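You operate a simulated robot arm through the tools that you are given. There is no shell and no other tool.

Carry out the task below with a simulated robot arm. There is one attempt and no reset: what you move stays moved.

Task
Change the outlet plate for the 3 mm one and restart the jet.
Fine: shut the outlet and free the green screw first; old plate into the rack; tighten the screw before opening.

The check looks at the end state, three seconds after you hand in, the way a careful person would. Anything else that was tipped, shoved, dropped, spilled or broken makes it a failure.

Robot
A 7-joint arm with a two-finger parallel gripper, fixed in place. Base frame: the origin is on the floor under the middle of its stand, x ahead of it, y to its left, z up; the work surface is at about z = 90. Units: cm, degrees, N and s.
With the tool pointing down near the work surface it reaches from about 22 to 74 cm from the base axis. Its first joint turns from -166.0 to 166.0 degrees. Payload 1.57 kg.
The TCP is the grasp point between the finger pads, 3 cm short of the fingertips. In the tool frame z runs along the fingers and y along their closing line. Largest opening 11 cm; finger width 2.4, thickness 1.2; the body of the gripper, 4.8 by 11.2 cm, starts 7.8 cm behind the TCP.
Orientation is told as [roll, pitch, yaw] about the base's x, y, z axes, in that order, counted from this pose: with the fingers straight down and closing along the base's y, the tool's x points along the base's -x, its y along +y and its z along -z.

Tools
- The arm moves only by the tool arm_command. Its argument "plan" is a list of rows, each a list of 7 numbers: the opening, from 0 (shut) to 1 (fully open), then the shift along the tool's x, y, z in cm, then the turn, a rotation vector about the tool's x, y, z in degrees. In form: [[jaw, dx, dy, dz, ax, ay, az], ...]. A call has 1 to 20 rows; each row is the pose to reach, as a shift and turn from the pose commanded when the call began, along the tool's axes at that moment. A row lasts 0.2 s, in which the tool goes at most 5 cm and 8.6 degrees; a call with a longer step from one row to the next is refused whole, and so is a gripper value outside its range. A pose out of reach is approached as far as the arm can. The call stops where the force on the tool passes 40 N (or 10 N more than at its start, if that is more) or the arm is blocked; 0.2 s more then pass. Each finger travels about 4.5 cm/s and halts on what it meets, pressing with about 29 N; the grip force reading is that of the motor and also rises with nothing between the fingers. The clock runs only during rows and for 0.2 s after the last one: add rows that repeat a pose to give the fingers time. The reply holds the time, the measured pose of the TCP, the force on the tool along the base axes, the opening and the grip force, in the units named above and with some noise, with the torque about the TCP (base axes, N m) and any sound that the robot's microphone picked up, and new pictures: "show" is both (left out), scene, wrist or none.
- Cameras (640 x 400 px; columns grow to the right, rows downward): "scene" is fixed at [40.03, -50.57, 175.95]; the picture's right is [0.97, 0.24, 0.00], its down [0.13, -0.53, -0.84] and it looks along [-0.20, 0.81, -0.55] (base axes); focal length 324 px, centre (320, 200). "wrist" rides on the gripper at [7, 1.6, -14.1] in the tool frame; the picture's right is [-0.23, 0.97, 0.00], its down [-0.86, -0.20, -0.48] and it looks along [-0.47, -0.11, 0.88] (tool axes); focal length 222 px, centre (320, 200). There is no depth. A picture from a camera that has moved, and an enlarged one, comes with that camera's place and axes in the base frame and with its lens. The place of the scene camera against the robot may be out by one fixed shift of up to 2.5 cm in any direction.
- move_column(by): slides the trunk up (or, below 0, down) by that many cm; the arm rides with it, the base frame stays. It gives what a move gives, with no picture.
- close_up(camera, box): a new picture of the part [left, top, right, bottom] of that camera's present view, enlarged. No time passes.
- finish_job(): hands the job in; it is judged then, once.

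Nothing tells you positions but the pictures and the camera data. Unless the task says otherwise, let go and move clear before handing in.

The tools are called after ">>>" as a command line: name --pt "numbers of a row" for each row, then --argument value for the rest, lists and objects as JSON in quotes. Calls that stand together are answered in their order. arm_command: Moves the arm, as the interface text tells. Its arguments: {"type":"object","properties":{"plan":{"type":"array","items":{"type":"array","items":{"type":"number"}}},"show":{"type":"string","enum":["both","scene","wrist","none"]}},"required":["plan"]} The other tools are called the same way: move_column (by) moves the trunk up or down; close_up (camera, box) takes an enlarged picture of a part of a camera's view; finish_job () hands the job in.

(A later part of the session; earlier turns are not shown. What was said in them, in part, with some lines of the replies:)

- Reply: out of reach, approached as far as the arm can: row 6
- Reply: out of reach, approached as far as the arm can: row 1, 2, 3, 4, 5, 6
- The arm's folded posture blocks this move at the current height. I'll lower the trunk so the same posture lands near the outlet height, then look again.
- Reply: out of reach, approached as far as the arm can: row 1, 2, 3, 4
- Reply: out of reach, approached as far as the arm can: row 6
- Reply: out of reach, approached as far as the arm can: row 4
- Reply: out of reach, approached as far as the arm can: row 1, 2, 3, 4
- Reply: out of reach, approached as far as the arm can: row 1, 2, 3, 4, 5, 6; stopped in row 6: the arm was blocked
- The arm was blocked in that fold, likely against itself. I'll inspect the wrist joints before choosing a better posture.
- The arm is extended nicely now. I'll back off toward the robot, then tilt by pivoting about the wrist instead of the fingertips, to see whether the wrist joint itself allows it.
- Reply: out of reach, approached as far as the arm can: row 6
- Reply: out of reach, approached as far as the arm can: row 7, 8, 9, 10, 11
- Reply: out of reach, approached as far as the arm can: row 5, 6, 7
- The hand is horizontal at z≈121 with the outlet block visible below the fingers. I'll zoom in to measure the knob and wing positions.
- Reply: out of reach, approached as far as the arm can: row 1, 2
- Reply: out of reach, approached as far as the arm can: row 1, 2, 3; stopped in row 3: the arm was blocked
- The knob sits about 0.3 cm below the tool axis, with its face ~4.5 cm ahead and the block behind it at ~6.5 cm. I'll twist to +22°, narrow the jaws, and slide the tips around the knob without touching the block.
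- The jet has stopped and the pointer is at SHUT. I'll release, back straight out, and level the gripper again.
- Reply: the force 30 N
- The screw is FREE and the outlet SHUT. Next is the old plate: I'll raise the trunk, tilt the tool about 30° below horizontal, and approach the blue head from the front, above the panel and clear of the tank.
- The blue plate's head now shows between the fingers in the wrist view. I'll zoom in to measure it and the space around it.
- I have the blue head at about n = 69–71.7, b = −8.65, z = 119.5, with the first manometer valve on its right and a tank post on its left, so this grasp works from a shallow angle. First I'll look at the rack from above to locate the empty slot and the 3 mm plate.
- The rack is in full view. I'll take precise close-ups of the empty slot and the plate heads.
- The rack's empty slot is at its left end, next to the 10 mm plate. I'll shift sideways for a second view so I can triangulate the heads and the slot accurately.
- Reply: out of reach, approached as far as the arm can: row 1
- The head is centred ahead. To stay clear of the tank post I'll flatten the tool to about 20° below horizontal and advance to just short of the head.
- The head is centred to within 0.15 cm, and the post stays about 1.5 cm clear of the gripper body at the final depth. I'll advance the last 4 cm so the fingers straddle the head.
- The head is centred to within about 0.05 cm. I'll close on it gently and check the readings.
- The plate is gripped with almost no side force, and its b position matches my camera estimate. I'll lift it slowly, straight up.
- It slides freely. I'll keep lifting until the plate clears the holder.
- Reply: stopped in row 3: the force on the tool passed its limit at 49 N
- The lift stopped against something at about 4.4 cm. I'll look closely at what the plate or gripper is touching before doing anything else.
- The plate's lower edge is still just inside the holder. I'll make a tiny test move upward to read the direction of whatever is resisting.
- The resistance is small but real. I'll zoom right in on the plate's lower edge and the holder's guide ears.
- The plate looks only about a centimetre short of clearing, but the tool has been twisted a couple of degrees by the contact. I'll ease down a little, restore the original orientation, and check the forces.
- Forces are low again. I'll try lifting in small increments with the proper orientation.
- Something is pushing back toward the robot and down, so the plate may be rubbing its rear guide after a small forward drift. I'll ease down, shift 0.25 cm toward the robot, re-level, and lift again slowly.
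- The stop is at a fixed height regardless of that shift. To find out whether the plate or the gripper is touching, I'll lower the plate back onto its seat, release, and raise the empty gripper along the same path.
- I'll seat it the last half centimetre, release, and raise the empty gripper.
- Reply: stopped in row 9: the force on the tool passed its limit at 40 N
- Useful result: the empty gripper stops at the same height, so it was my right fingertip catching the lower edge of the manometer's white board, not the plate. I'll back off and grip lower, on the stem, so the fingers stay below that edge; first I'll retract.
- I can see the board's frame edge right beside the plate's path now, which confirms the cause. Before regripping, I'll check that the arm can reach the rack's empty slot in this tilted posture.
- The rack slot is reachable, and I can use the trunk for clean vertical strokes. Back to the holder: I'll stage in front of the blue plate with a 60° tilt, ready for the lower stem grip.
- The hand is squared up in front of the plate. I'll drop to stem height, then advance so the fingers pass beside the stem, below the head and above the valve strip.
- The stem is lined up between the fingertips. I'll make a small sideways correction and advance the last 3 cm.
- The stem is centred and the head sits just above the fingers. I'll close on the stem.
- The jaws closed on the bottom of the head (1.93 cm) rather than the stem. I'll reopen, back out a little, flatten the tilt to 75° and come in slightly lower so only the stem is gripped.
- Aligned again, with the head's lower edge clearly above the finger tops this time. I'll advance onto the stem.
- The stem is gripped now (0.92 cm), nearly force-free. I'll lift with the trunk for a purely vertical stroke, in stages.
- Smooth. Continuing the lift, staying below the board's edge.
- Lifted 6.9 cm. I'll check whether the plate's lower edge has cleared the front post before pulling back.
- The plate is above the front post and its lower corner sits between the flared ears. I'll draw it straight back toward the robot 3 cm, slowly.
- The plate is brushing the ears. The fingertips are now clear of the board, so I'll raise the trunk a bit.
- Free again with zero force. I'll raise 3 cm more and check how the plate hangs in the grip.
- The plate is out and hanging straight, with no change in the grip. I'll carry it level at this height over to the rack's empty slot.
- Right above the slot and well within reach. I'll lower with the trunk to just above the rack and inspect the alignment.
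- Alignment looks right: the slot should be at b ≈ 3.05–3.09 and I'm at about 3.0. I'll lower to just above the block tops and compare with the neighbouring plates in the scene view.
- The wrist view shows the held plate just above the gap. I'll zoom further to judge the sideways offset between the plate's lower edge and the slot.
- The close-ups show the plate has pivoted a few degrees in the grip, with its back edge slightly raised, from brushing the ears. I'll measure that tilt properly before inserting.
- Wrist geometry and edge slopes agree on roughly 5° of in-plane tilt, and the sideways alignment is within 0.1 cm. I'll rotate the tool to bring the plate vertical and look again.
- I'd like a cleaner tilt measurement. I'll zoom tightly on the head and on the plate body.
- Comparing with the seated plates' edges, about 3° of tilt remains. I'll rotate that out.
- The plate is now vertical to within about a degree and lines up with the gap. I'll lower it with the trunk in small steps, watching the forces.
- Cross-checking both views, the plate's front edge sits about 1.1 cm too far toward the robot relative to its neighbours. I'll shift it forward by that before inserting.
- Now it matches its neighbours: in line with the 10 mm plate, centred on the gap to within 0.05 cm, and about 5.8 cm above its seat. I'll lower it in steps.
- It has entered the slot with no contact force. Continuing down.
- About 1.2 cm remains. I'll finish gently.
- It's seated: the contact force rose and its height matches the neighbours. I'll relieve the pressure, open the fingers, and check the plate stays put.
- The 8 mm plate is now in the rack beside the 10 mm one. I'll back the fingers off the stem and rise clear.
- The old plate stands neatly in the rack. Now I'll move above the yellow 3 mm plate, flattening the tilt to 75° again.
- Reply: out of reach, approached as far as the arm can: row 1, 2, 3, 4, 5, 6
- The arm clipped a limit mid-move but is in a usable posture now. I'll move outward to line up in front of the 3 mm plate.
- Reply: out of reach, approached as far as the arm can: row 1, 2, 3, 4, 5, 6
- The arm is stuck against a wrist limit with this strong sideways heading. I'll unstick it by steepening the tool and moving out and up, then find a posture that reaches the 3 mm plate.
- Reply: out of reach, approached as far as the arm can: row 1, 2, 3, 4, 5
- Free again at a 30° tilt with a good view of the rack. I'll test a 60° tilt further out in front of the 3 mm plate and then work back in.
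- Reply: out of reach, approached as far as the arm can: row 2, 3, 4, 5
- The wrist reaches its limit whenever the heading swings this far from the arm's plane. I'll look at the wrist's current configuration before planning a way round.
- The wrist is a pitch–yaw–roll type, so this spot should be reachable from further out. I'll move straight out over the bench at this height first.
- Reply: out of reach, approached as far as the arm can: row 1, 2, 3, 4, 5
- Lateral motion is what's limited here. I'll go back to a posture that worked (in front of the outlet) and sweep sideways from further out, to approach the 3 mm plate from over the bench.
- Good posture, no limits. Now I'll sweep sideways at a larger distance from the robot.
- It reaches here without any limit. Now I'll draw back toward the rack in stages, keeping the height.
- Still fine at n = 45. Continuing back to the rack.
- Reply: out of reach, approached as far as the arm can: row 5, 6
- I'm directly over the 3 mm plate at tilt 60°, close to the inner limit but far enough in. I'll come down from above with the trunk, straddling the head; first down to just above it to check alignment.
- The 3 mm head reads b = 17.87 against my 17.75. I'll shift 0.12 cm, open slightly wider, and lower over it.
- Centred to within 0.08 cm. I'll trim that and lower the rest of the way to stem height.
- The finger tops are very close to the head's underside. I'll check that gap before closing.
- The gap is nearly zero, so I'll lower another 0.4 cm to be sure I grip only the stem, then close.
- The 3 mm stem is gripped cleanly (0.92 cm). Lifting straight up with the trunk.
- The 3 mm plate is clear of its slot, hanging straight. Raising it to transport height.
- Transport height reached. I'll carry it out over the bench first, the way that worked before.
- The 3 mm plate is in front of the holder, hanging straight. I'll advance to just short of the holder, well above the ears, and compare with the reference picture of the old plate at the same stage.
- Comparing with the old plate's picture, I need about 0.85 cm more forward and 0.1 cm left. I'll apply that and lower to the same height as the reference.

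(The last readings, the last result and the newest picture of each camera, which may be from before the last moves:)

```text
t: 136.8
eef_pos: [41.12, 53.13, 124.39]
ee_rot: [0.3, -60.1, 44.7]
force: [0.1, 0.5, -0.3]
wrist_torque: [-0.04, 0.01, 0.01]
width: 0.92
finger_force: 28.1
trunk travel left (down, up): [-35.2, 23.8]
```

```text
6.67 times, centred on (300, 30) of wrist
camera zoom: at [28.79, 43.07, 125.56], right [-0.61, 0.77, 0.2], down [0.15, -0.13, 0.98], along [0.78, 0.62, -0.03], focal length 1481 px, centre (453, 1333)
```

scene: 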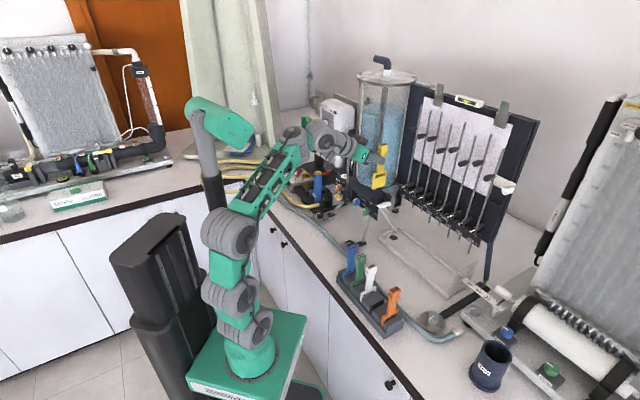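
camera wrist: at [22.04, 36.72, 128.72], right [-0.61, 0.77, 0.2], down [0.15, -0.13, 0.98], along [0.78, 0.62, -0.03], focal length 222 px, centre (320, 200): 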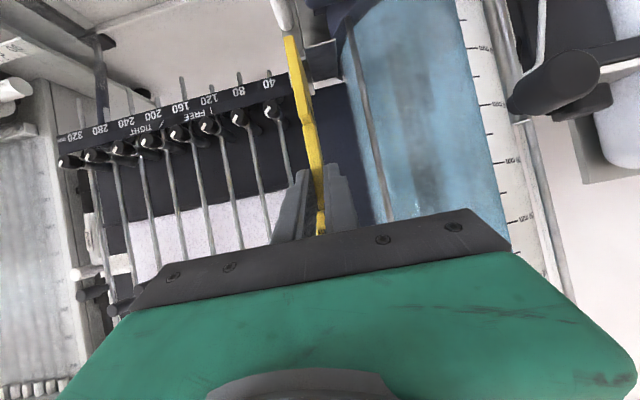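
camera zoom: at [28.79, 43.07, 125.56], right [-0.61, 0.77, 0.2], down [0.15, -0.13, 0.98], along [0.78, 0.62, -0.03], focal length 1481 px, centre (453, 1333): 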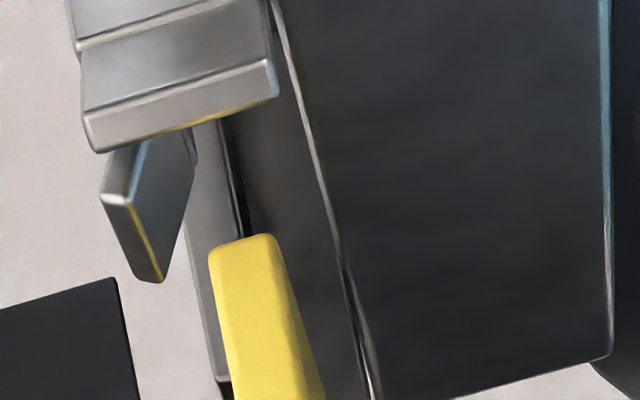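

It matches the reference picture to within about half a millimetre. I'll lower into the holder in small trunk steps, watching forces.

>>> move_column --by -1.2

>>> move_column --by -1.2

>>> close_up --camera "scene" --box '[384, 170, 412, 205]'

```text
t: 137.4
eef_pos: [41.04, 53.06, 123.27]
ee_rot: [0.2, -60.1, 44.6]
force: [0.2, 0.0, -1.1]
wrist_torque: [-0.01, -0.01, -0.02]
width: 0.94
finger_force: 27.6
trunk travel left (down, up): [-34.0, 25.0]
```

```text
t: 138.0
eef_pos: [41.04, 53.1, 121.93]
ee_rot: [0.3, -60.0, 44.8]
force: [-0.6, 0.8, -2.2]
wrist_torque: [0.06, 0.14, 0.07]
width: 0.91
finger_force: 27.5
trunk travel left (down, up): [-32.8, 26.2]
```

```text
11.43 times, centred on (398, 188) of scene
camera zoom: at [40.03, -50.57, 175.95], right [0.97, 0.24, 0.0], down [0.13, -0.53, -0.84], along [-0.2, 0.81, -0.55], focal length 3697 px, centre (-571, 343)
```

zoom: 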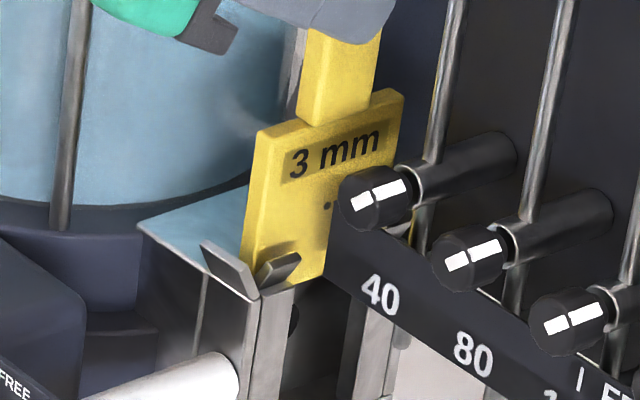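

It's between the ears and starting into the groove. Continuing gently.

>>> move_column --by -0.8

>>> close_up --camera "scene" --box '[384, 170, 412, 205]'

```text
t: 138.6
eef_pos: [41.19, 53.1, 121.19]
ee_rot: [0.3, -60.1, 44.7]
force: [-1.2, 0.5, -0.8]
wrist_torque: [0.06, 0.03, 0.03]
width: 0.9
finger_force: 27.6
trunk travel left (down, up): [-32.0, 27.0]
```

```text
11.43 times, centred on (398, 188) of scene
camera zoom: at [40.03, -50.57, 175.95], right [0.97, 0.24, 0.0], down [0.13, -0.53, -0.84], along [-0.2, 0.81, -0.55], focal length 3697 px, centre (-571, 343)
```

zoom: 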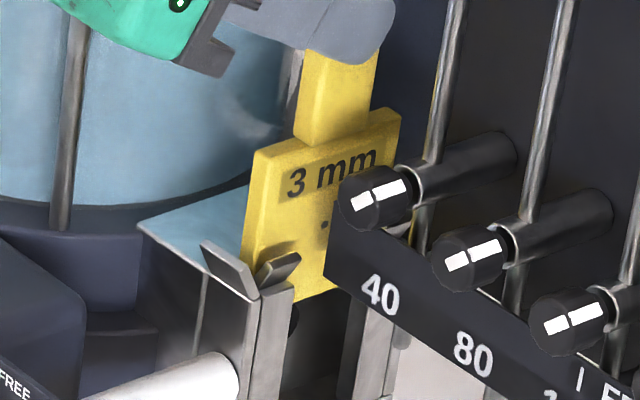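

No resistance. I'll keep lowering toward the seat at TCP z ≈ 116.7.

>>> move_column --by -1.3

>>> move_column --by -1.3

>>> close_up --camera "scene" --box '[384, 165, 412, 205]'

>>> close_up --camera "wrist" --box '[250, 60, 410, 220]'

```text
t: 139.2
eef_pos: [41.08, 53.21, 120.09]
ee_rot: [0.2, -59.9, 44.7]
force: [-0.4, 0.3, -1.4]
wrist_torque: [0.01, 0.1, 0.01]
width: 0.89
finger_force: 28.1
trunk travel left (down, up): [-30.7, 28.3]
```

```text
t: 139.8
eef_pos: [41.05, 52.96, 118.61]
ee_rot: [0.2, -60.0, 44.8]
force: [-0.4, 0.5, -1.5]
wrist_torque: [0.03, 0.09, 0.02]
width: 0.92
finger_force: 27.5
trunk travel left (down, up): [-29.4, 29.6]
```

```text
10.00 times, centred on (398, 185) of scene
camera zoom: at [40.03, -50.57, 175.95], right [0.97, 0.24, 0.0], down [0.13, -0.53, -0.84], along [-0.2, 0.81, -0.55], focal length 3234 px, centre (-460, 350)
```

zoom: 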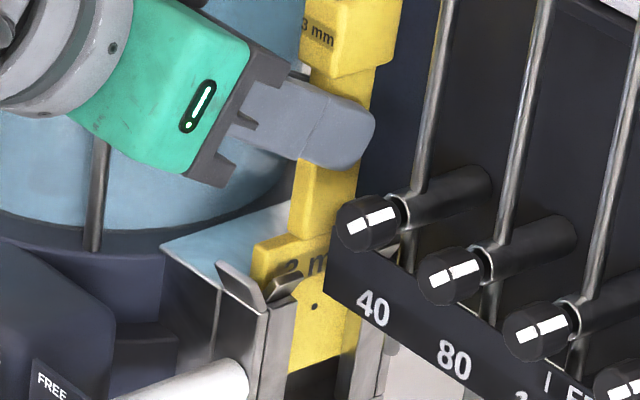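

```text
2.50 times, centred on (330, 140) of wrist
camera zoom: at [28.78, 43.09, 119.73], right [-0.61, 0.77, 0.2], down [0.15, -0.13, 0.98], along [0.78, 0.62, -0.04], focal length 555 px, centre (295, 350)
```

zoom: 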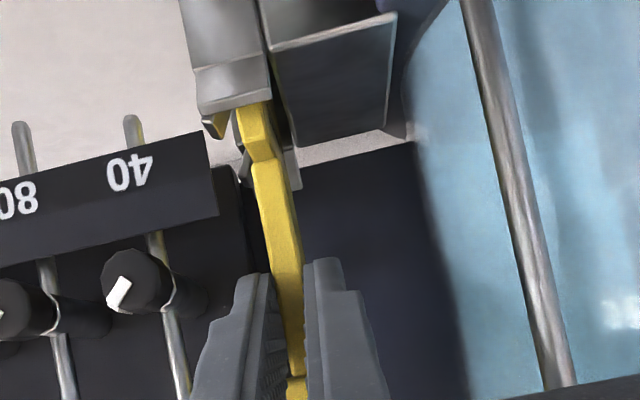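

About 2 cm to go, everything clear. Continuing in smaller steps.

>>> move_column --by -1.2

>>> move_column --by -0.5

>>> close_up --camera "scene" --box '[380, 155, 420, 205]'

```text
t: 140.4
eef_pos: [40.99, 52.99, 117.53]
ee_rot: [0.2, -60.1, 44.7]
force: [-1.4, 0.9, -1.6]
wrist_torque: [0.0, 0.1, 0.04]
width: 0.93
finger_force: 27.9
trunk travel left (down, up): [-28.2, 30.8]
```

```text
t: 140.9
eef_pos: [41.13, 53.17, 117.0]
ee_rot: [0.2, -60.0, 44.6]
force: [-0.7, 1.0, -1.8]
wrist_torque: [0.04, 0.1, 0.04]
width: 0.91
finger_force: 27.5
trunk travel left (down, up): [-27.7, 31.3]
```

```text
8.00 times, centred on (400, 180) of scene
camera zoom: at [40.03, -50.57, 175.95], right [0.97, 0.24, 0.0], down [0.13, -0.53, -0.84], along [-0.2, 0.81, -0.55], focal length 2588 px, centre (-320, 360)
```

zoom: 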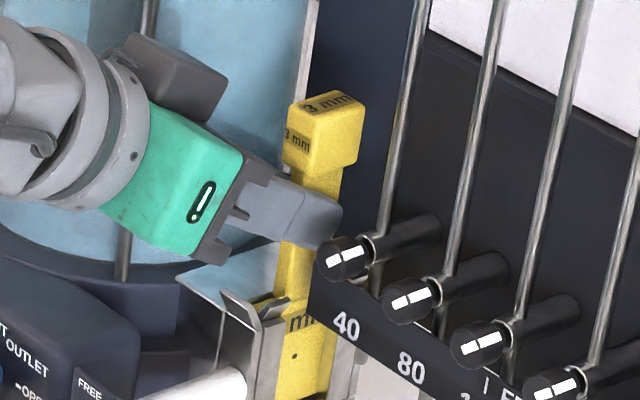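

The head is almost exactly at the height the old one had. I'll take the last few millimetres until it seats.

>>> move_column --by -0.3

>>> move_column --by -0.2

>>> close_up --camera "scene" --box '[380, 150, 420, 200]'

```text
t: 141.4
eef_pos: [40.99, 53.06, 116.82]
ee_rot: [0.3, -60.1, 44.6]
force: [-1.1, 2.1, 1.5]
wrist_torque: [0.14, 0.01, 0.05]
width: 0.94
finger_force: 27.9
trunk travel left (down, up): [-27.4, 31.6]
```

```text
t: 142.0
eef_pos: [40.98, 53.01, 116.73]
ee_rot: [0.3, -60.3, 44.6]
force: [0.8, 3.7, 9.9]
wrist_torque: [0.24, -0.1, 0.09]
width: 0.92
finger_force: 27.6
trunk travel left (down, up): [-27.2, 31.8]
```

```text
8.00 times, centred on (400, 175) of scene
camera zoom: at [40.03, -50.57, 175.95], right [0.97, 0.24, 0.0], down [0.13, -0.53, -0.84], along [-0.2, 0.81, -0.55], focal length 2588 px, centre (-320, 400)
```

zoom: 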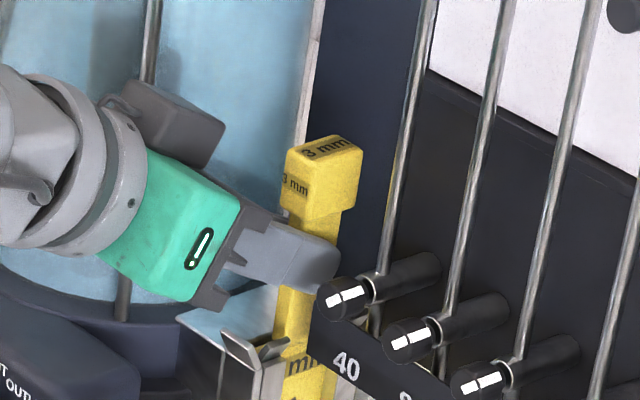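

Seated, with contact force and head position matching the old plate. I'll relieve the pressure slightly, open just enough to clear the stem, and back straight out.

>>> move_column --by 0.2

>>> arm_command --pt "0.13 0 0 0 0 0 0" --pt "0.13 0 0 0 0 0 0" --pt "0.13 0 0 0 0 0 0" --show "none"

>>> close_up --camera "wrist" --box '[250, 60, 410, 220]'

>>> close_up --camera "scene" --box '[380, 150, 420, 200]'

```text
t: 142.5
eef_pos: [41.07, 53.08, 116.72]
ee_rot: [0.3, -60.2, 44.7]
force: [0.3, 3.3, 7.6]
wrist_torque: [0.3, -0.15, 0.09]
width: 0.94
finger_force: 28.1
trunk travel left (down, up): [-27.4, 31.6]
```

```text
t: 143.3
eef_pos: [41.11, 53.03, 116.65]
ee_rot: [0.3, -60.0, 44.5]
force: [-0.2, 0.5, 0.5]
wrist_torque: [-0.04, 0.02, 0.01]
width: 1.44
finger_force: 0.0
trunk travel left (down, up): [-27.4, 31.6]
```

```text
2.50 times, centred on (330, 140) of wrist
camera zoom: at [28.8, 43.07, 117.75], right [-0.61, 0.77, 0.2], down [0.15, -0.13, 0.98], along [0.78, 0.62, -0.04], focal length 555 px, centre (295, 350)
```

zoom: 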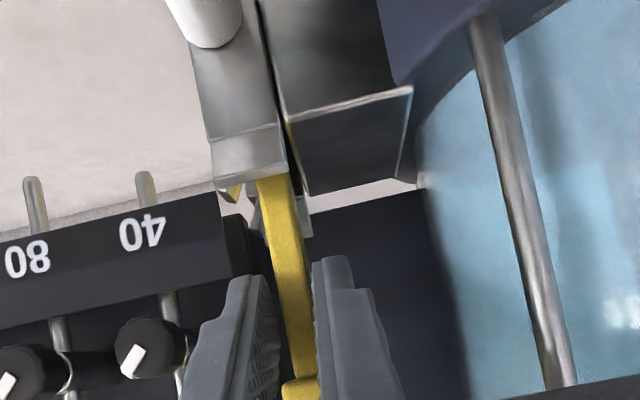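

```text
8.00 times, centred on (400, 175) of scene
camera zoom: at [40.03, -50.57, 175.95], right [0.97, 0.24, 0.0], down [0.13, -0.53, -0.84], along [-0.2, 0.81, -0.55], focal length 2588 px, centre (-320, 400)
```

zoom: 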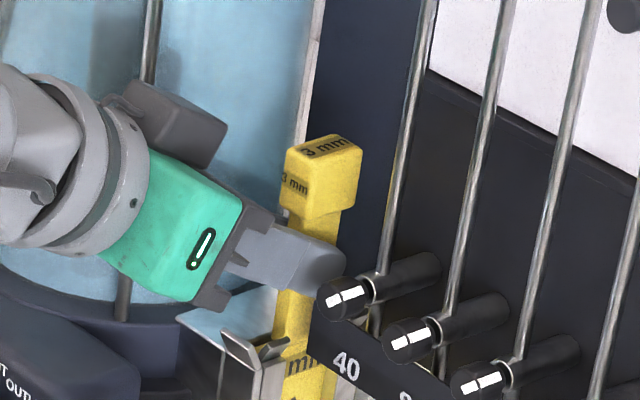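

Released and stable. Backing straight out toward the robot.

>>> arm_command --pt "0.13 0.5 0 -0.87 0 0 0" --pt "0.13 1.0 0 -1.73 0 0 0" --pt "0.13 2.0 0 -3.46 0 0 0" --pt "0.2 3.2 0 -5.5 0 0 0" --pt "0.2 4.4 0 -7.6 0 0 0" --pt "0.2 5.6 0 -9.7 0 0 0" --pt "0.2 5.6 0 -9.7 0 0 0" --show "both"

>>> close_up --camera "scene" --box '[360, 145, 430, 215]'

>>> close_up --camera "wrist" --box '[240, 60, 400, 220]'

```text
t: 144.9
eef_pos: [33.08, 45.19, 116.68]
ee_rot: [0.4, -60.1, 44.7]
force: [0.0, 0.4, 0.1]
wrist_torque: [-0.02, -0.02, -0.04]
width: 2.2
finger_force: 0.1
trunk travel left (down, up): [-27.4, 31.6]
camera wrist: at [20.8, 35.12, 117.68], right [-0.61, 0.77, 0.2], down [0.15, -0.13, 0.98], along [0.78, 0.62, -0.03], focal length 222 px, centre (320, 200)
```

scene: 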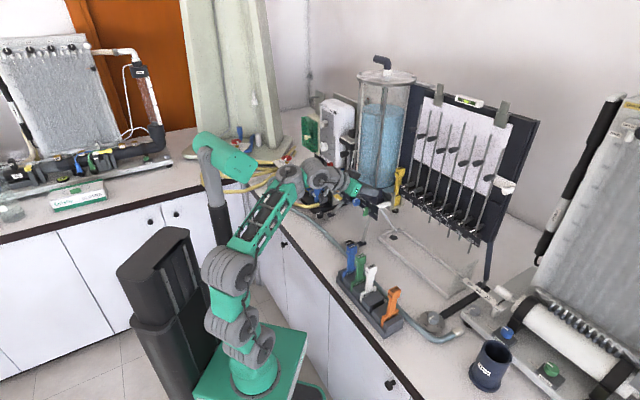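
wrist: 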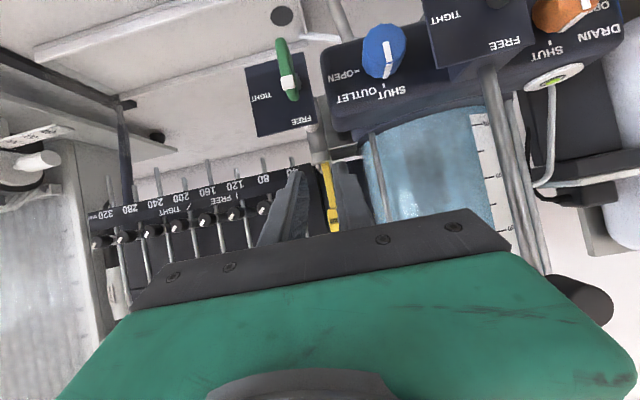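

```text
5.71 times, centred on (395, 180) of scene
camera zoom: at [40.03, -50.57, 175.95], right [0.97, 0.24, 0.0], down [0.13, -0.53, -0.84], along [-0.2, 0.81, -0.55], focal length 1848 px, centre (-109, 314)
```

zoom: 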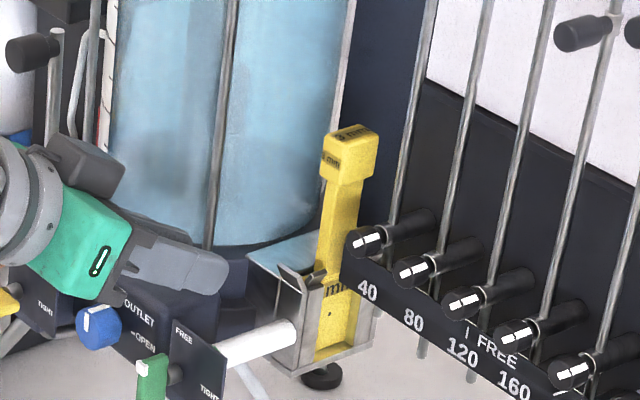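

```text
2.50 times, centred on (320, 140) of wrist
camera zoom: at [20.8, 35.12, 117.68], right [-0.61, 0.77, 0.2], down [0.15, -0.13, 0.98], along [0.78, 0.62, -0.03], focal length 555 px, centre (320, 350)
```

zoom: 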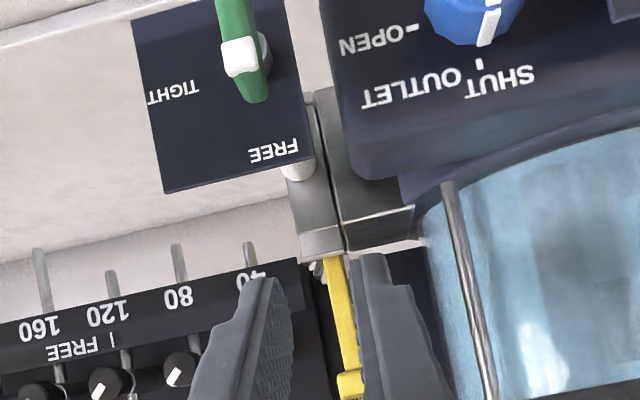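

The 3 mm plate is properly seated in the holder. Next I'll tighten the screw: pull back, level the tool, and come down to the wing's height.

>>> arm_command --pt "0.25 1.5 -0.1 -2.6 0 0 0" --pt "0.25 3.0 -0.2 -5.2 0 -7.5 0" --pt "0.25 4.5 -0.36 -7.8 0 -15 0" --pt "0.25 4.5 -0.36 -7.8 0 -22.5 0" --pt "0.25 4.5 -0.36 -7.8 0 -30 0" --pt "0.25 4.5 -0.36 -7.8 0 -30 0" --show "none"

>>> move_column --by -8.8

>>> close_up --camera "wrist" --box '[240, 90, 400, 220]'

>>> close_up --camera "scene" --box '[300, 150, 420, 240]'

```text
t: 146.3
eef_pos: [26.94, 38.47, 116.72]
ee_rot: [132.2, -89.8, -87.2]
force: [0.7, -0.7, -0.2]
wrist_torque: [0.02, -0.04, 0.04]
width: 2.75
finger_force: 0.2
trunk travel left (down, up): [-27.4, 31.6]
```

```text
t: 147.5
eef_pos: [27.02, 38.5, 107.76]
ee_rot: [115.6, -89.9, -70.7]
force: [0.2, -0.6, 0.5]
wrist_torque: [0.02, 0.04, -0.03]
width: 2.75
finger_force: 0.0
trunk travel left (down, up): [-18.6, 40.4]
```

```text
3.08 times, centred on (320, 155) of wrist
camera zoom: at [15.88, 29.66, 100.86], right [-0.69, 0.69, 0.23], down [-0.2, -0.48, 0.85], along [0.7, 0.54, 0.47], focal length 684 px, centre (320, 338)
```

zoom: 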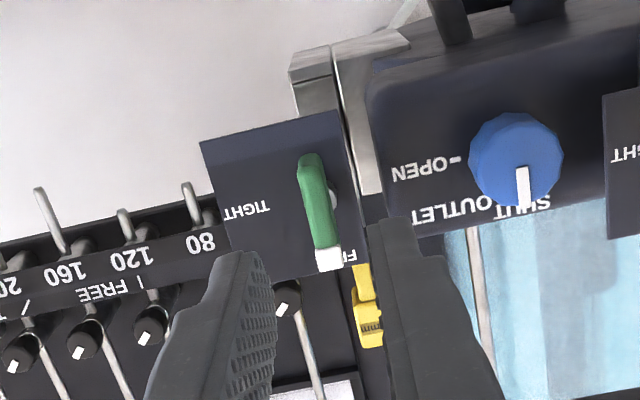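

```text
4.44 times, centred on (360, 195) of scene
camera zoom: at [40.03, -50.57, 175.95], right [0.97, 0.24, 0.0], down [0.13, -0.53, -0.84], along [-0.2, 0.81, -0.55], focal length 1438 px, centre (142, 222)
```

zoom: 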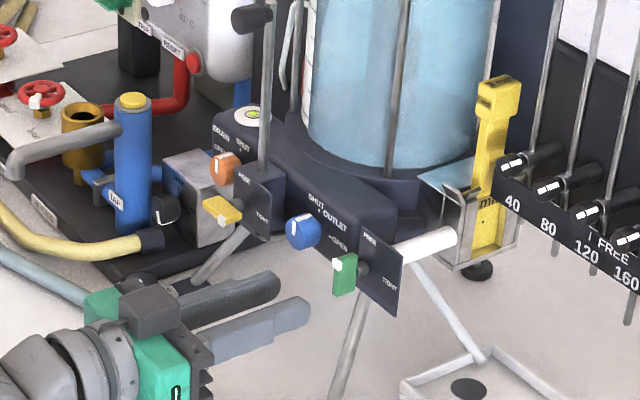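

The wing sits centred between the fingers, pointer up at FREE. I'll advance over it and close.

>>> arm_command --pt "0.25 -0.1 0 2.0 0 0 0" --pt "0.25 -0.1 0 4.0 0 0 0" --pt "0.25 -0.1 0 6.0 0 0 0" --pt "0.25 -0.1 0 6.0 0 0 0" --show "none"

>>> close_up --camera "wrist" --box '[240, 100, 400, 230]'

>>> close_up --camera "scene" --box '[325, 175, 389, 225]'

```text
t: 148.5
eef_pos: [31.32, 42.92, 108.15]
ee_rot: [116.4, -89.8, -71.6]
force: [0.3, -0.6, 1.2]
wrist_torque: [0.02, -0.01, -0.02]
width: 2.72
finger_force: 0.1
trunk travel left (down, up): [-18.6, 40.4]
```

```text
3.08 times, centred on (320, 165) of wrist
camera zoom: at [20.13, 34.04, 101.08], right [-0.69, 0.69, 0.23], down [-0.2, -0.48, 0.85], along [0.7, 0.54, 0.47], focal length 684 px, centre (320, 308)
```

zoom: 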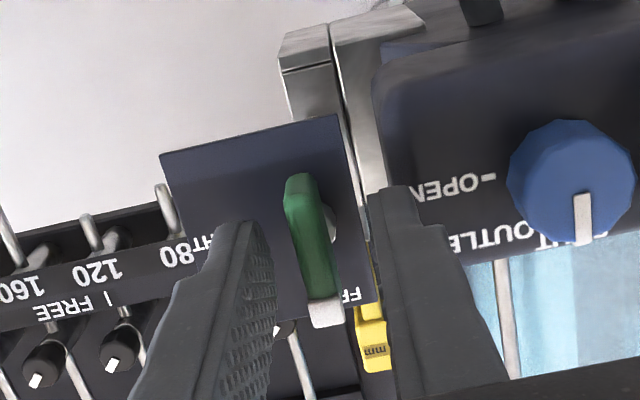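

```text
8.00 times, centred on (357, 200) of scene
camera zoom: at [40.03, -50.57, 175.95], right [0.97, 0.24, 0.0], down [0.13, -0.53, -0.84], along [-0.2, 0.81, -0.55], focal length 2588 px, centre (24, 200)
```

zoom: 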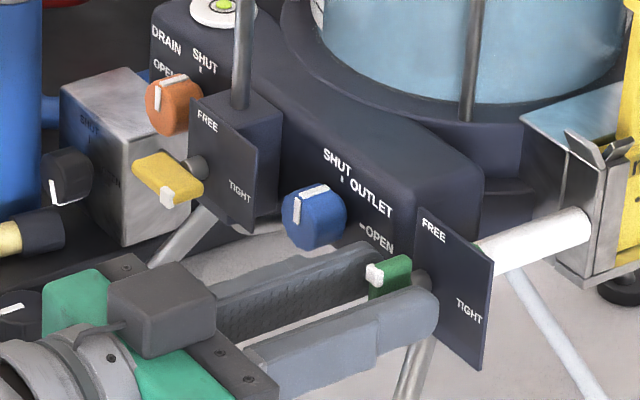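

Good. I'll close on the wing and turn it 90° clockwise to TIGHT.

>>> arm_command --pt "0.04 0 0 0 0 0 0" --pt "0.04 0 0 0 0 0 0" --pt "0.04 0 0 0 0 0 0" --pt "0.04 0 0 0 0 0 0" --show "none"

>>> arm_command --pt "0.04 0 0 0 0 0 8.2" --pt "0.04 0 0 0 0 0 16.4" --pt "0.04 0 0 0 0 0 24.6" --pt "0.04 0 0 0 0 0 32.8" --pt "0.04 0 0 0 0 0 41" --pt "0.04 0 0 0 0 0 49.2" --pt "0.04 0 0 0 0 0 57.4" --pt "0.04 0 0 0 0 0 65.6" --pt "0.04 0 0 0 0 0 73.8" --pt "0.04 0 0 0 0 0 82" --pt "0.04 0 0 0 0 0 90" --pt "0.04 0 0 0 0 0 90" --show "none"

>>> close_up --camera "scene" --box '[325, 175, 389, 225]'

>>> close_up --camera "wrist" --box '[240, 100, 400, 230]'

```text
t: 149.5
eef_pos: [31.36, 42.75, 107.91]
ee_rot: [109.1, -89.8, -64.1]
force: [3.8, -4.4, -1.0]
wrist_torque: [-0.02, -0.02, 0.16]
width: 0.79
finger_force: 27.1
trunk travel left (down, up): [-18.6, 40.4]
```

```text
t: 152.1
eef_pos: [31.39, 42.75, 107.81]
ee_rot: [90.0, 0.3, -45.2]
force: [12.4, 0.2, 8.4]
wrist_torque: [-0.09, -0.34, -0.54]
width: 0.79
finger_force: 27.1
trunk travel left (down, up): [-18.6, 40.4]
```

```text
8.00 times, centred on (357, 200) of scene
camera zoom: at [40.03, -50.57, 175.95], right [0.97, 0.24, 0.0], down [0.13, -0.53, -0.84], along [-0.2, 0.81, -0.55], focal length 2588 px, centre (24, 200)
```

zoom: 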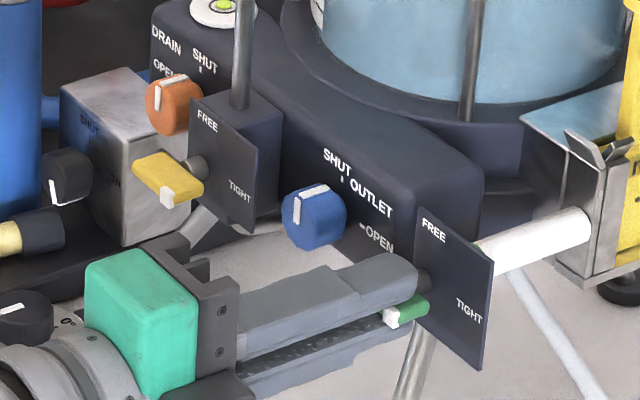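

```text
3.08 times, centred on (320, 165) of wrist
camera zoom: at [16.5, 37.64, 109.6], right [0.16, -0.16, 0.97], down [0.26, -0.94, -0.2], along [0.95, 0.29, -0.11], focal length 684 px, centre (320, 308)
```

zoom: 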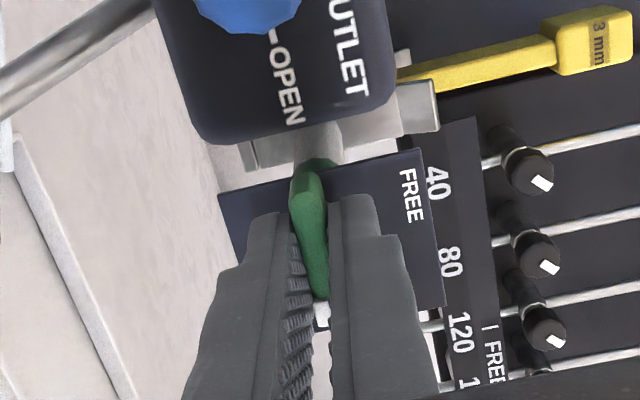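

The white tip points at TIGHT again, at the same angle as at the start. I'll release and back out, then move left to the blue outlet knob.

>>> arm_command --pt "0.3 0 0 0 0 0 0" --pt "0.3 0 0 0 0 0 0" --pt "0.3 0 0 0 0 0 0" --pt "0.3 0 0 -2 0 0 0" --pt "0.3 0 0 -4 0 0 0" --pt "0.3 0 0 -5.8 0 0 0" --pt "0.36 3.2 0.1 -5.8 0 0 0.3" --pt "0.36 6.4 0.1 -5.8 0 0 0.3" --pt "0.36 6.4 0.1 -5.8 0 0 0.3" --show "none"

>>> close_up --camera "wrist" --box '[240, 100, 400, 220]'

>>> close_up --camera "scene" --box '[325, 165, 421, 225]'

```text
t: 154.1
eef_pos: [22.46, 43.38, 107.67]
ee_rot: [90.1, 0.5, -45.0]
force: [0.4, -0.1, 0.3]
wrist_torque: [0.03, 0.02, 0.02]
width: 3.97
finger_force: 0.1
trunk travel left (down, up): [-18.6, 40.4]
```

```text
3.33 times, centred on (320, 160) of wrist
camera zoom: at [7.64, 38.25, 109.44], right [0.16, -0.17, 0.97], down [0.26, -0.94, -0.21], along [0.95, 0.29, -0.11], focal length 740 px, centre (320, 333)
```

zoom: 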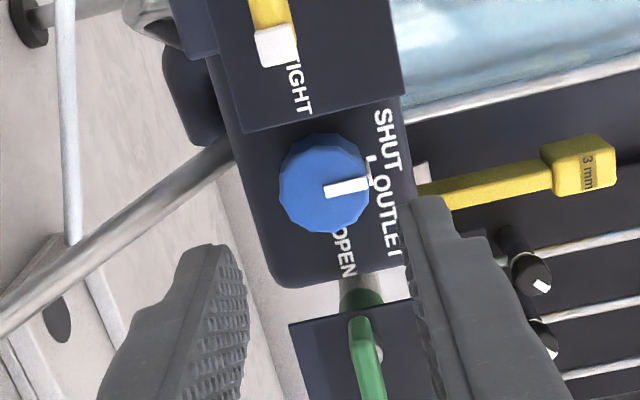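

```text
6.67 times, centred on (373, 195) of scene
camera zoom: at [40.03, -50.57, 175.95], right [0.97, 0.24, 0.0], down [0.13, -0.53, -0.84], along [-0.2, 0.81, -0.55], focal length 2156 px, centre (-33, 233)
```

zoom: 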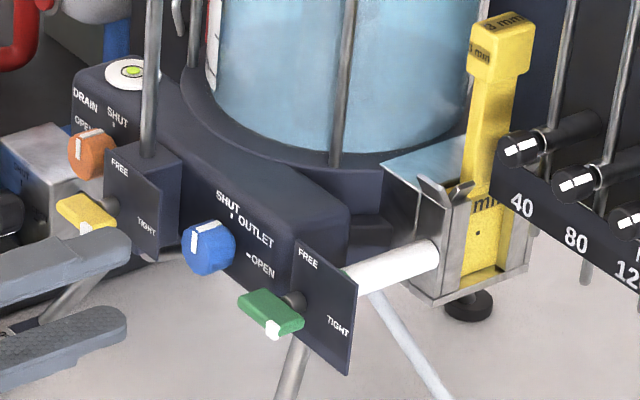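

The screw reads TIGHT and the 3 mm plate is in place, so I can open the outlet. I'll twist to −22° and slide the tips around the blue knob again.

>>> arm_command --pt "0.36 -0.1 0.15 0 0 0 -7.5" --pt "0.36 -0.1 0.15 0 0 0 -15" --pt "0.36 -0.1 0.15 0 0 0 -22.5" --pt "0.36 -0.1 0.15 2.0 0 0 -22.5" --pt "0.36 -0.1 0.15 4.0 0 0 -22.5" --pt "0.36 -0.1 0.15 5.2 0 0 -22.5" --pt "0.36 -0.1 0.15 6.1 0 0 -22.5" --pt "0.36 -0.1 0.15 6.1 0 0 -22.5" --show "none"

>>> close_up --camera "wrist" --box '[240, 120, 400, 220]'

>>> close_up --camera "scene" --box '[325, 175, 389, 225]'

```text
t: 155.9
eef_pos: [27.13, 47.48, 108.26]
ee_rot: [90.2, -22.2, -45.2]
force: [0.0, 0.3, -1.1]
wrist_torque: [0.0, -0.01, 0.0]
width: 3.97
finger_force: 0.0
trunk travel left (down, up): [-18.6, 40.4]
```

```text
4.00 times, centred on (320, 170) of wrist
camera zoom: at [12.09, 42.51, 107.14], right [-0.11, 0.11, 0.99], down [0.27, -0.95, 0.14], along [0.96, 0.28, 0.08], focal length 888 px, centre (320, 320)
```

zoom: 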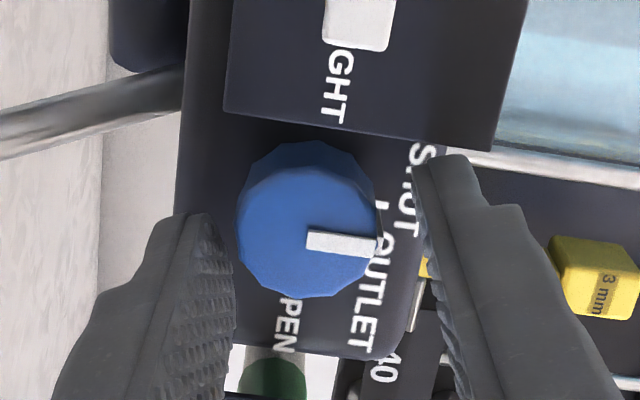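

```text
8.00 times, centred on (357, 200) of scene
camera zoom: at [40.03, -50.57, 175.95], right [0.97, 0.24, 0.0], down [0.13, -0.53, -0.84], along [-0.2, 0.81, -0.55], focal length 2588 px, centre (24, 200)
```

zoom: 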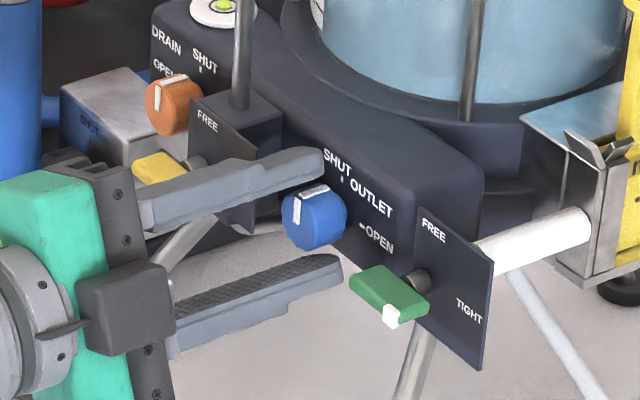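

The knob is a little low and left of centre between the fingers. I'll re-centre before closing.

>>> arm_command --pt "0.36 0.25 -0.12 0 0 0 0" --pt "0.36 0.44 -0.22 0 0 0 0" --pt "0.36 0.44 -0.22 0 0 0 0" --show "none"

>>> close_up --camera "wrist" --box '[240, 120, 400, 220]'

```text
t: 156.7
eef_pos: [26.98, 47.71, 107.84]
ee_rot: [90.1, -22.1, -45.1]
force: [0.0, -1.0, -0.3]
wrist_torque: [0.04, 0.0, -0.02]
width: 3.95
finger_force: 0.1
trunk travel left (down, up): [-18.6, 40.4]
```

```text
4.00 times, centred on (320, 170) of wrist
camera zoom: at [11.89, 42.69, 106.76], right [-0.11, 0.11, 0.99], down [0.27, -0.95, 0.14], along [0.96, 0.28, 0.08], focal length 888 px, centre (320, 320)
```

zoom: 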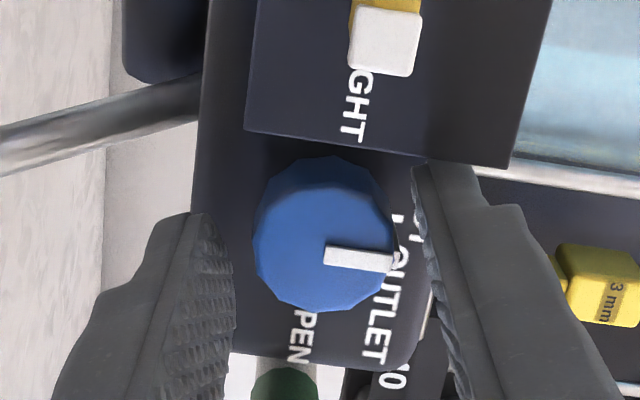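

Centred, matching the earlier grip. I'll close and turn the first 45° clockwise toward OPEN.

>>> arm_command --pt "0.2 0 0 0 0 0 0" --pt "0.2 0 0 0 0 0 0" --pt "0.2 0 0 0 0 0 0" --pt "0.2 0 0 0 0 0 7.5" --pt "0.2 0 0 0 0 0 15" --pt "0.2 0 0 0 0 0 22.5" --pt "0.2 0 0 0 0 0 30" --pt "0.2 0 0 0 0 0 37.5" --pt "0.2 0 0 0 0 0 45" --pt "0.2 0 0 0 0 0 45" --show "none"

>>> close_up --camera "wrist" --box '[240, 120, 400, 220]'

>>> close_up --camera "scene" --box '[325, 165, 453, 265]'

```text
t: 158.9
eef_pos: [26.81, 47.77, 107.9]
ee_rot: [90.2, 23.1, -45.0]
force: [8.3, 15.9, 21.0]
wrist_torque: [0.16, -0.18, 0.43]
width: 2.72
finger_force: 37.0
trunk travel left (down, up): [-18.6, 40.4]
```

```text
4.00 times, centred on (320, 170) of wrist
camera zoom: at [12.77, 41.77, 112.11], right [0.42, -0.42, 0.81], down [0.16, -0.84, -0.52], along [0.9, 0.35, -0.28], focal length 888 px, centre (320, 320)
```

zoom: 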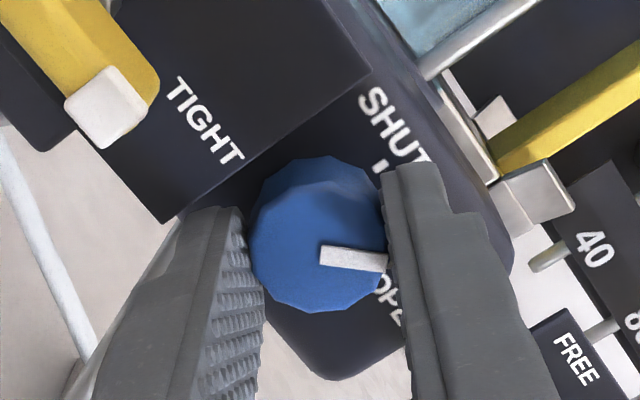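

```text
4.00 times, centred on (389, 215) of scene
camera zoom: at [40.03, -50.57, 175.95], right [0.97, 0.24, 0.0], down [0.13, -0.53, -0.84], along [-0.2, 0.81, -0.55], focal length 1294 px, centre (44, 140)
```

zoom: 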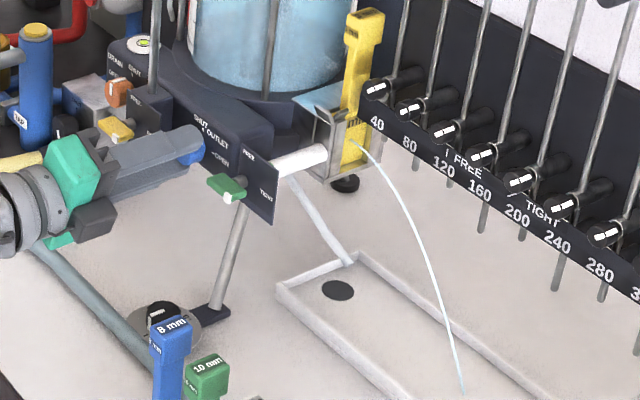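

A fine jet is already running from the 3 mm plate. Now I'll re-grip for the second 45°.

>>> arm_command --pt "0.35 0 0 0 0 0 0" --pt "0.35 0 0 0 0 0 0" --pt "0.35 0 0 0 0 0 -7.5" --pt "0.35 0 0 0 0 0 -15" --pt "0.35 0 0 0 0 0 -22.5" --pt "0.35 0 0 0 0 0 -30" --pt "0.35 0 0 0 0 0 -37.5" --pt "0.35 0 0 0 0 0 -45" --pt "0.35 0 0 0 0 0 -45" --show "none"

>>> close_up --camera "wrist" --box '[240, 120, 400, 220]'

```text
t: 160.9
eef_pos: [26.8, 47.73, 107.81]
ee_rot: [90.2, -22.1, -45.1]
force: [-0.1, -0.1, 0.1]
wrist_torque: [-0.01, 0.0, 0.03]
width: 3.86
finger_force: 0.0
trunk travel left (down, up): [-18.6, 40.4]
```

```text
4.00 times, centred on (320, 170) of wrist
camera zoom: at [11.82, 42.67, 106.69], right [-0.11, 0.11, 0.99], down [0.27, -0.95, 0.14], along [0.96, 0.28, 0.08], focal length 888 px, centre (320, 320)
```

zoom: 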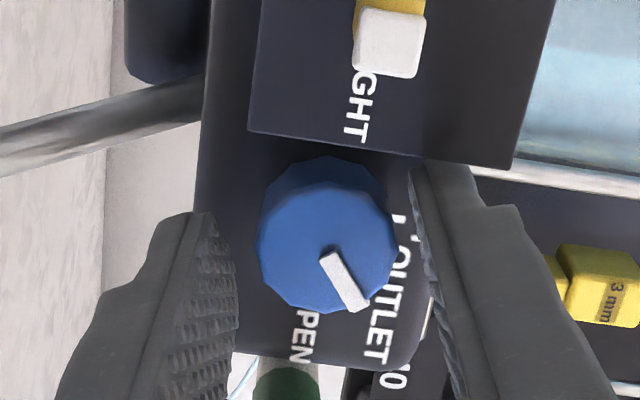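

Halfway there. Second stroke to full OPEN.

>>> arm_command --pt "0.2 0 0 0 0 0 0" --pt "0.2 0 0 0 0 0 0" --pt "0.2 0 0 0 0 0 0" --pt "0.2 0 0 0 0 0 7.5" --pt "0.2 0 0 0 0 0 15" --pt "0.2 0 0 0 0 0 22.5" --pt "0.2 0 0 0 0 0 30" --pt "0.2 0 0 0 0 0 37.5" --pt "0.2 0 0 0 0 0 45" --pt "0.2 0 0 0 0 0 45" --show "none"

>>> close_up --camera "wrist" --box '[240, 120, 400, 220]'

>>> close_up --camera "scene" --box '[325, 165, 453, 265]'

```text
t: 163.1
eef_pos: [26.87, 47.54, 107.86]
ee_rot: [90.2, 23.1, -45.1]
force: [3.1, 1.3, 13.1]
wrist_torque: [-0.27, -0.31, 0.0]
width: 2.78
finger_force: 38.4
trunk travel left (down, up): [-18.6, 40.4]
```

```text
4.00 times, centred on (320, 170) of wrist
camera zoom: at [12.76, 41.68, 112.1], right [0.42, -0.42, 0.81], down [0.16, -0.84, -0.52], along [0.9, 0.35, -0.28], focal length 888 px, centre (320, 320)
```

zoom: 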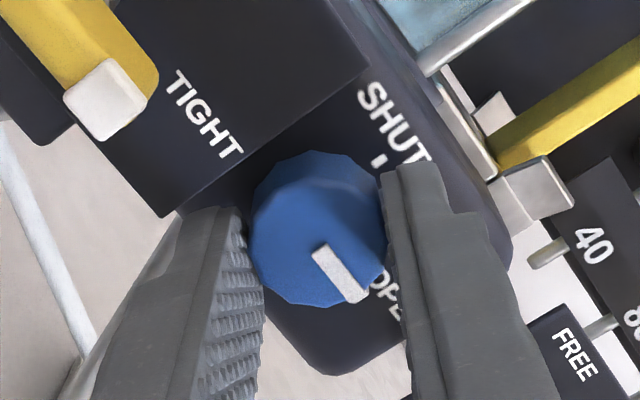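

```text
4.00 times, centred on (389, 215) of scene
camera zoom: at [40.03, -50.57, 175.95], right [0.97, 0.24, 0.0], down [0.13, -0.53, -0.84], along [-0.2, 0.81, -0.55], focal length 1294 px, centre (44, 140)
```

zoom: 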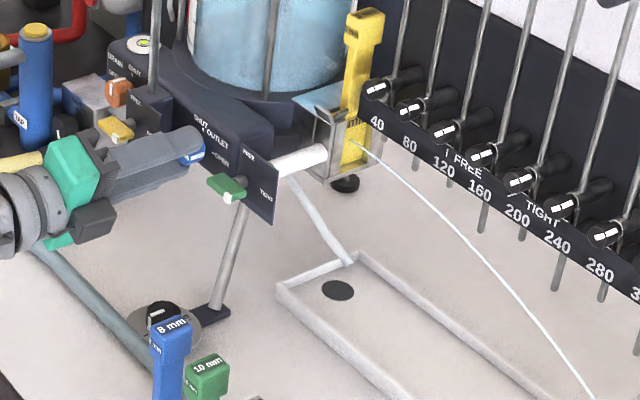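

The jet is at its full arc and the pointer is back on OPEN. I'll release and back away.

>>> arm_command --pt "0.36 0 0 0 0 0 0" --pt "0.36 0 0 0 0 0 0" --pt "0.36 0 0 -2 0 0 0" --pt "0.36 0 0 -4 0 0 0" --pt "0.36 0 0 -6 0 0 0" --pt "0.4 0 0 -6 0 0 -7.5" --pt "0.4 0 0 -6 0 0 -15" --pt "0.4 0 0 -6 0 0 -22.5" --pt "0.4 0 0 -6 0 0 -22.5" --show "both"

>>> close_up --camera "scene" --box '[325, 165, 421, 225]'

>>> close_up --camera "scene" --box '[330, 180, 530, 330]'

>>> close_up --camera "scene" --box '[325, 235, 425, 345]'

```text
t: 165.1
eef_pos: [22.53, 43.39, 107.83]
ee_rot: [90.1, 0.5, -45.0]
force: [0.8, -0.1, -0.9]
wrist_torque: [-0.01, -0.01, 0.0]
width: 4.4
finger_force: 0.0
trunk travel left (down, up): [-18.6, 40.4]
camera wrist: at [7.61, 38.28, 109.54], right [0.16, -0.17, 0.97], down [0.26, -0.94, -0.21], along [0.95, 0.29, -0.11], focal length 222 px, centre (320, 200)
```

scene: 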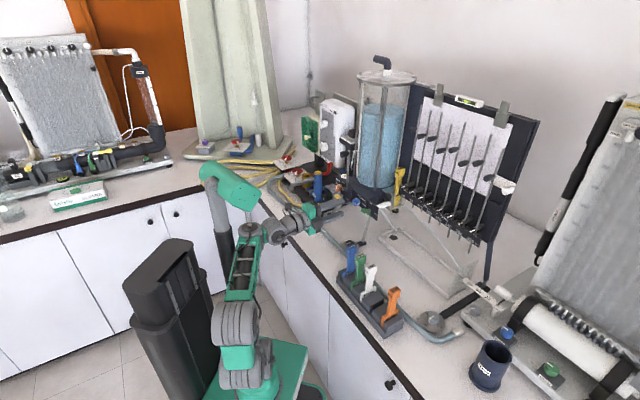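
wrist: 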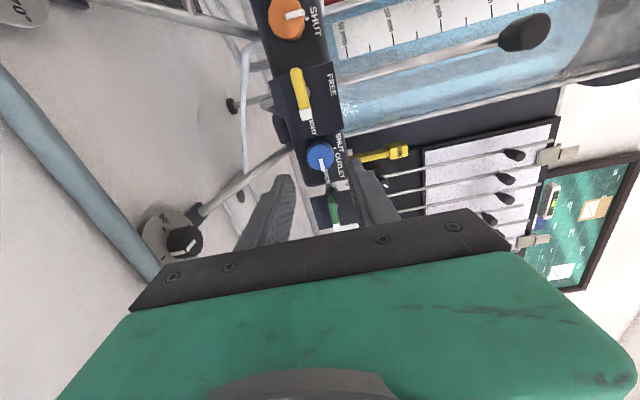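

```text
6.67 times, centred on (373, 195) of scene
camera zoom: at [40.03, -50.57, 175.95], right [0.97, 0.24, 0.0], down [0.13, -0.53, -0.84], along [-0.2, 0.81, -0.55], focal length 2156 px, centre (-33, 233)
```

zoom: 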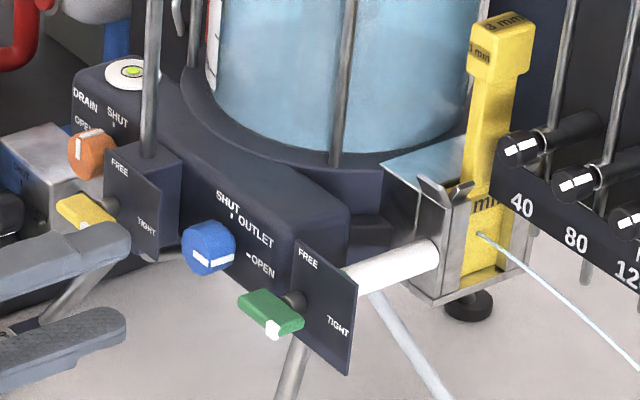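

```text
2.67 times, centred on (430, 255) of scene
camera zoom: at [40.03, -50.57, 175.95], right [0.97, 0.24, 0.0], down [0.13, -0.53, -0.84], along [-0.2, 0.81, -0.55], focal length 862 px, centre (27, 53)
```

zoom: 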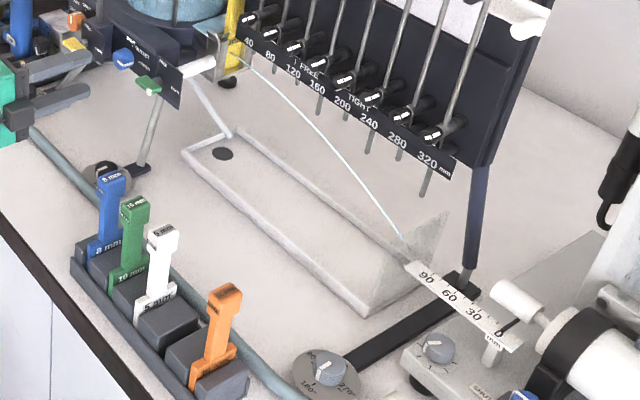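

```text
3.64 times, centred on (375, 290) of scene
camera zoom: at [40.03, -50.57, 175.95], right [0.97, 0.24, 0.0], down [0.13, -0.53, -0.84], along [-0.2, 0.81, -0.55], focal length 1176 px, centre (120, -127)
```

zoom: 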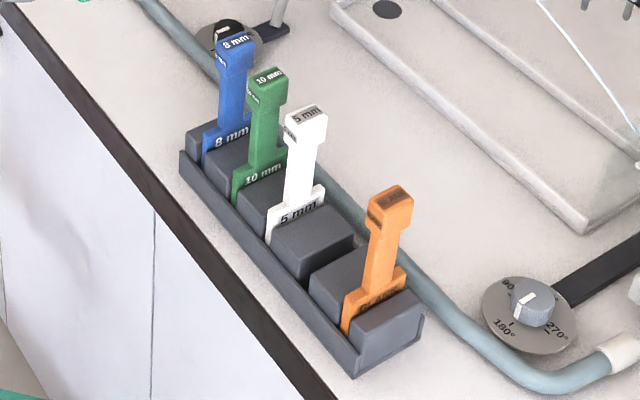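

Final state looks right: outlet OPEN, screw TIGHT, 3 mm plate jetting into the same receiver, and the 8 mm plate standing in the rack with the others untouched. I'll move a little further clear and take one last look.

>>> arm_command --pt "0.4 0 0 -1.5 0 0 0" --pt "0.4 0 0 -3.0 0 0 0" --pt "0.4 0 0 -3.0 0 0 0" --pt "0.4 0 0 -3.0 0 0 0" --show "scene"

>>> close_up --camera "scene" --box '[340, 150, 420, 220]'

>>> close_up --camera "wrist" --box '[260, 90, 420, 220]'

```text
t: 166.3
eef_pos: [24.19, 40.06, 107.42]
ee_rot: [89.8, -0.1, -50.7]
force: [-0.1, -0.6, -0.5]
wrist_torque: [-0.03, 0.02, 0.0]
width: 4.39
finger_force: 0.0
trunk travel left (down, up): [-18.6, 40.4]
stopped in row 4: the arm was blocked; the commanded pose is now the measured one
```

scene: 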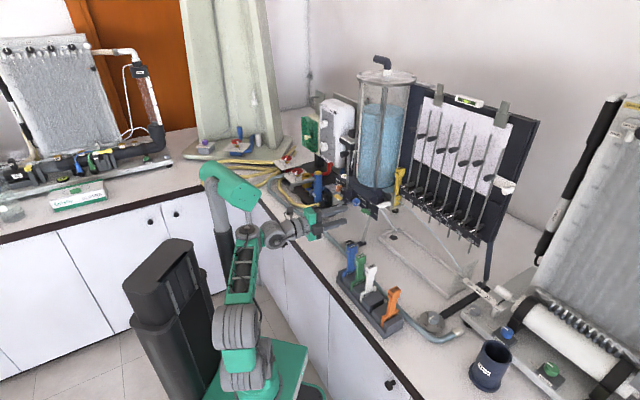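

```text
5.71 times, centred on (380, 185) of scene
camera zoom: at [40.03, -50.57, 175.95], right [0.97, 0.24, 0.0], down [0.13, -0.53, -0.84], along [-0.2, 0.81, -0.55], focal length 1848 px, centre (-23, 286)
```

zoom: 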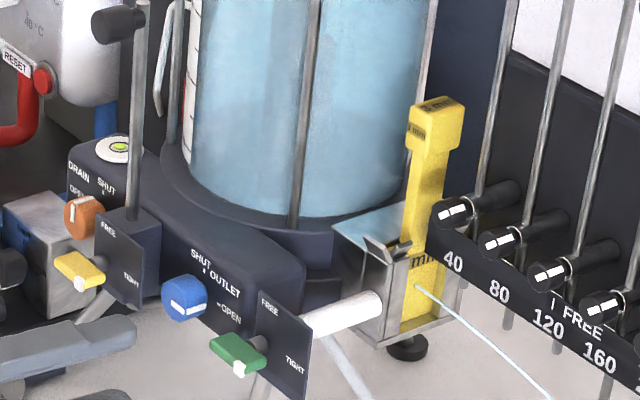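

```text
3.08 times, centred on (340, 155) of wrist
camera zoom: at [8.89, 36.48, 109.18], right [0.14, -0.17, 0.97], down [0.17, -0.97, -0.2], along [0.97, 0.19, -0.11], focal length 684 px, centre (258, 338)
```

zoom: 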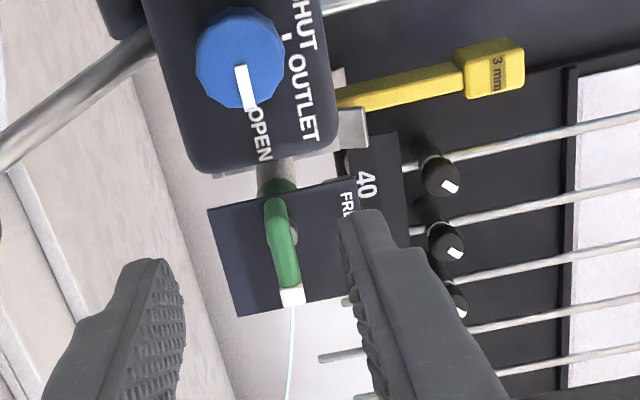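

Outlet OPEN, screw TIGHT, 3 mm jet running, 8 mm plate in the rack. The last retreat stopped early with a slight sideways drift as the arm folded, but the hand is open, reads no force, and is about 5 cm clear of the knob and screw. I'm handing the job in.

>>> finish_job

```text
The job is handed in.
```

The 3 mm plate is now in the outlet holder and the jet is running again, landing in the same receiver as before. The job has been handed in.

- **Order of work:** I shut the outlet and freed the green screw before touching the plate. I tightened the screw again before reopening the outlet.
- **Old plate:** the 8 mm plate stands in the rack's left-end slot, next to the 10 mm one. The 3 mm plate's old slot is now empty.
- **Knobs:** the outlet points to OPEN and the green screw to TIGHT. I did not touch the drain, the yellow screw or the other plates.

While pulling the 8 mm plate out, the gripper caught the lower edge of the manometer's white board twice, and both lifts stopped on force, at up to 49 N. I backed off, gripped the plate lower on its stem and tried again. The plate then brushed the holder's guide ears and tilted in the grip, so I straightened it before racking it. I saw nothing displaced or damaged afterwards.

The gripper is open and about 5 cm clear of the knob and screw. The arm folded up on its last retreat, so I could not pull it back any further.
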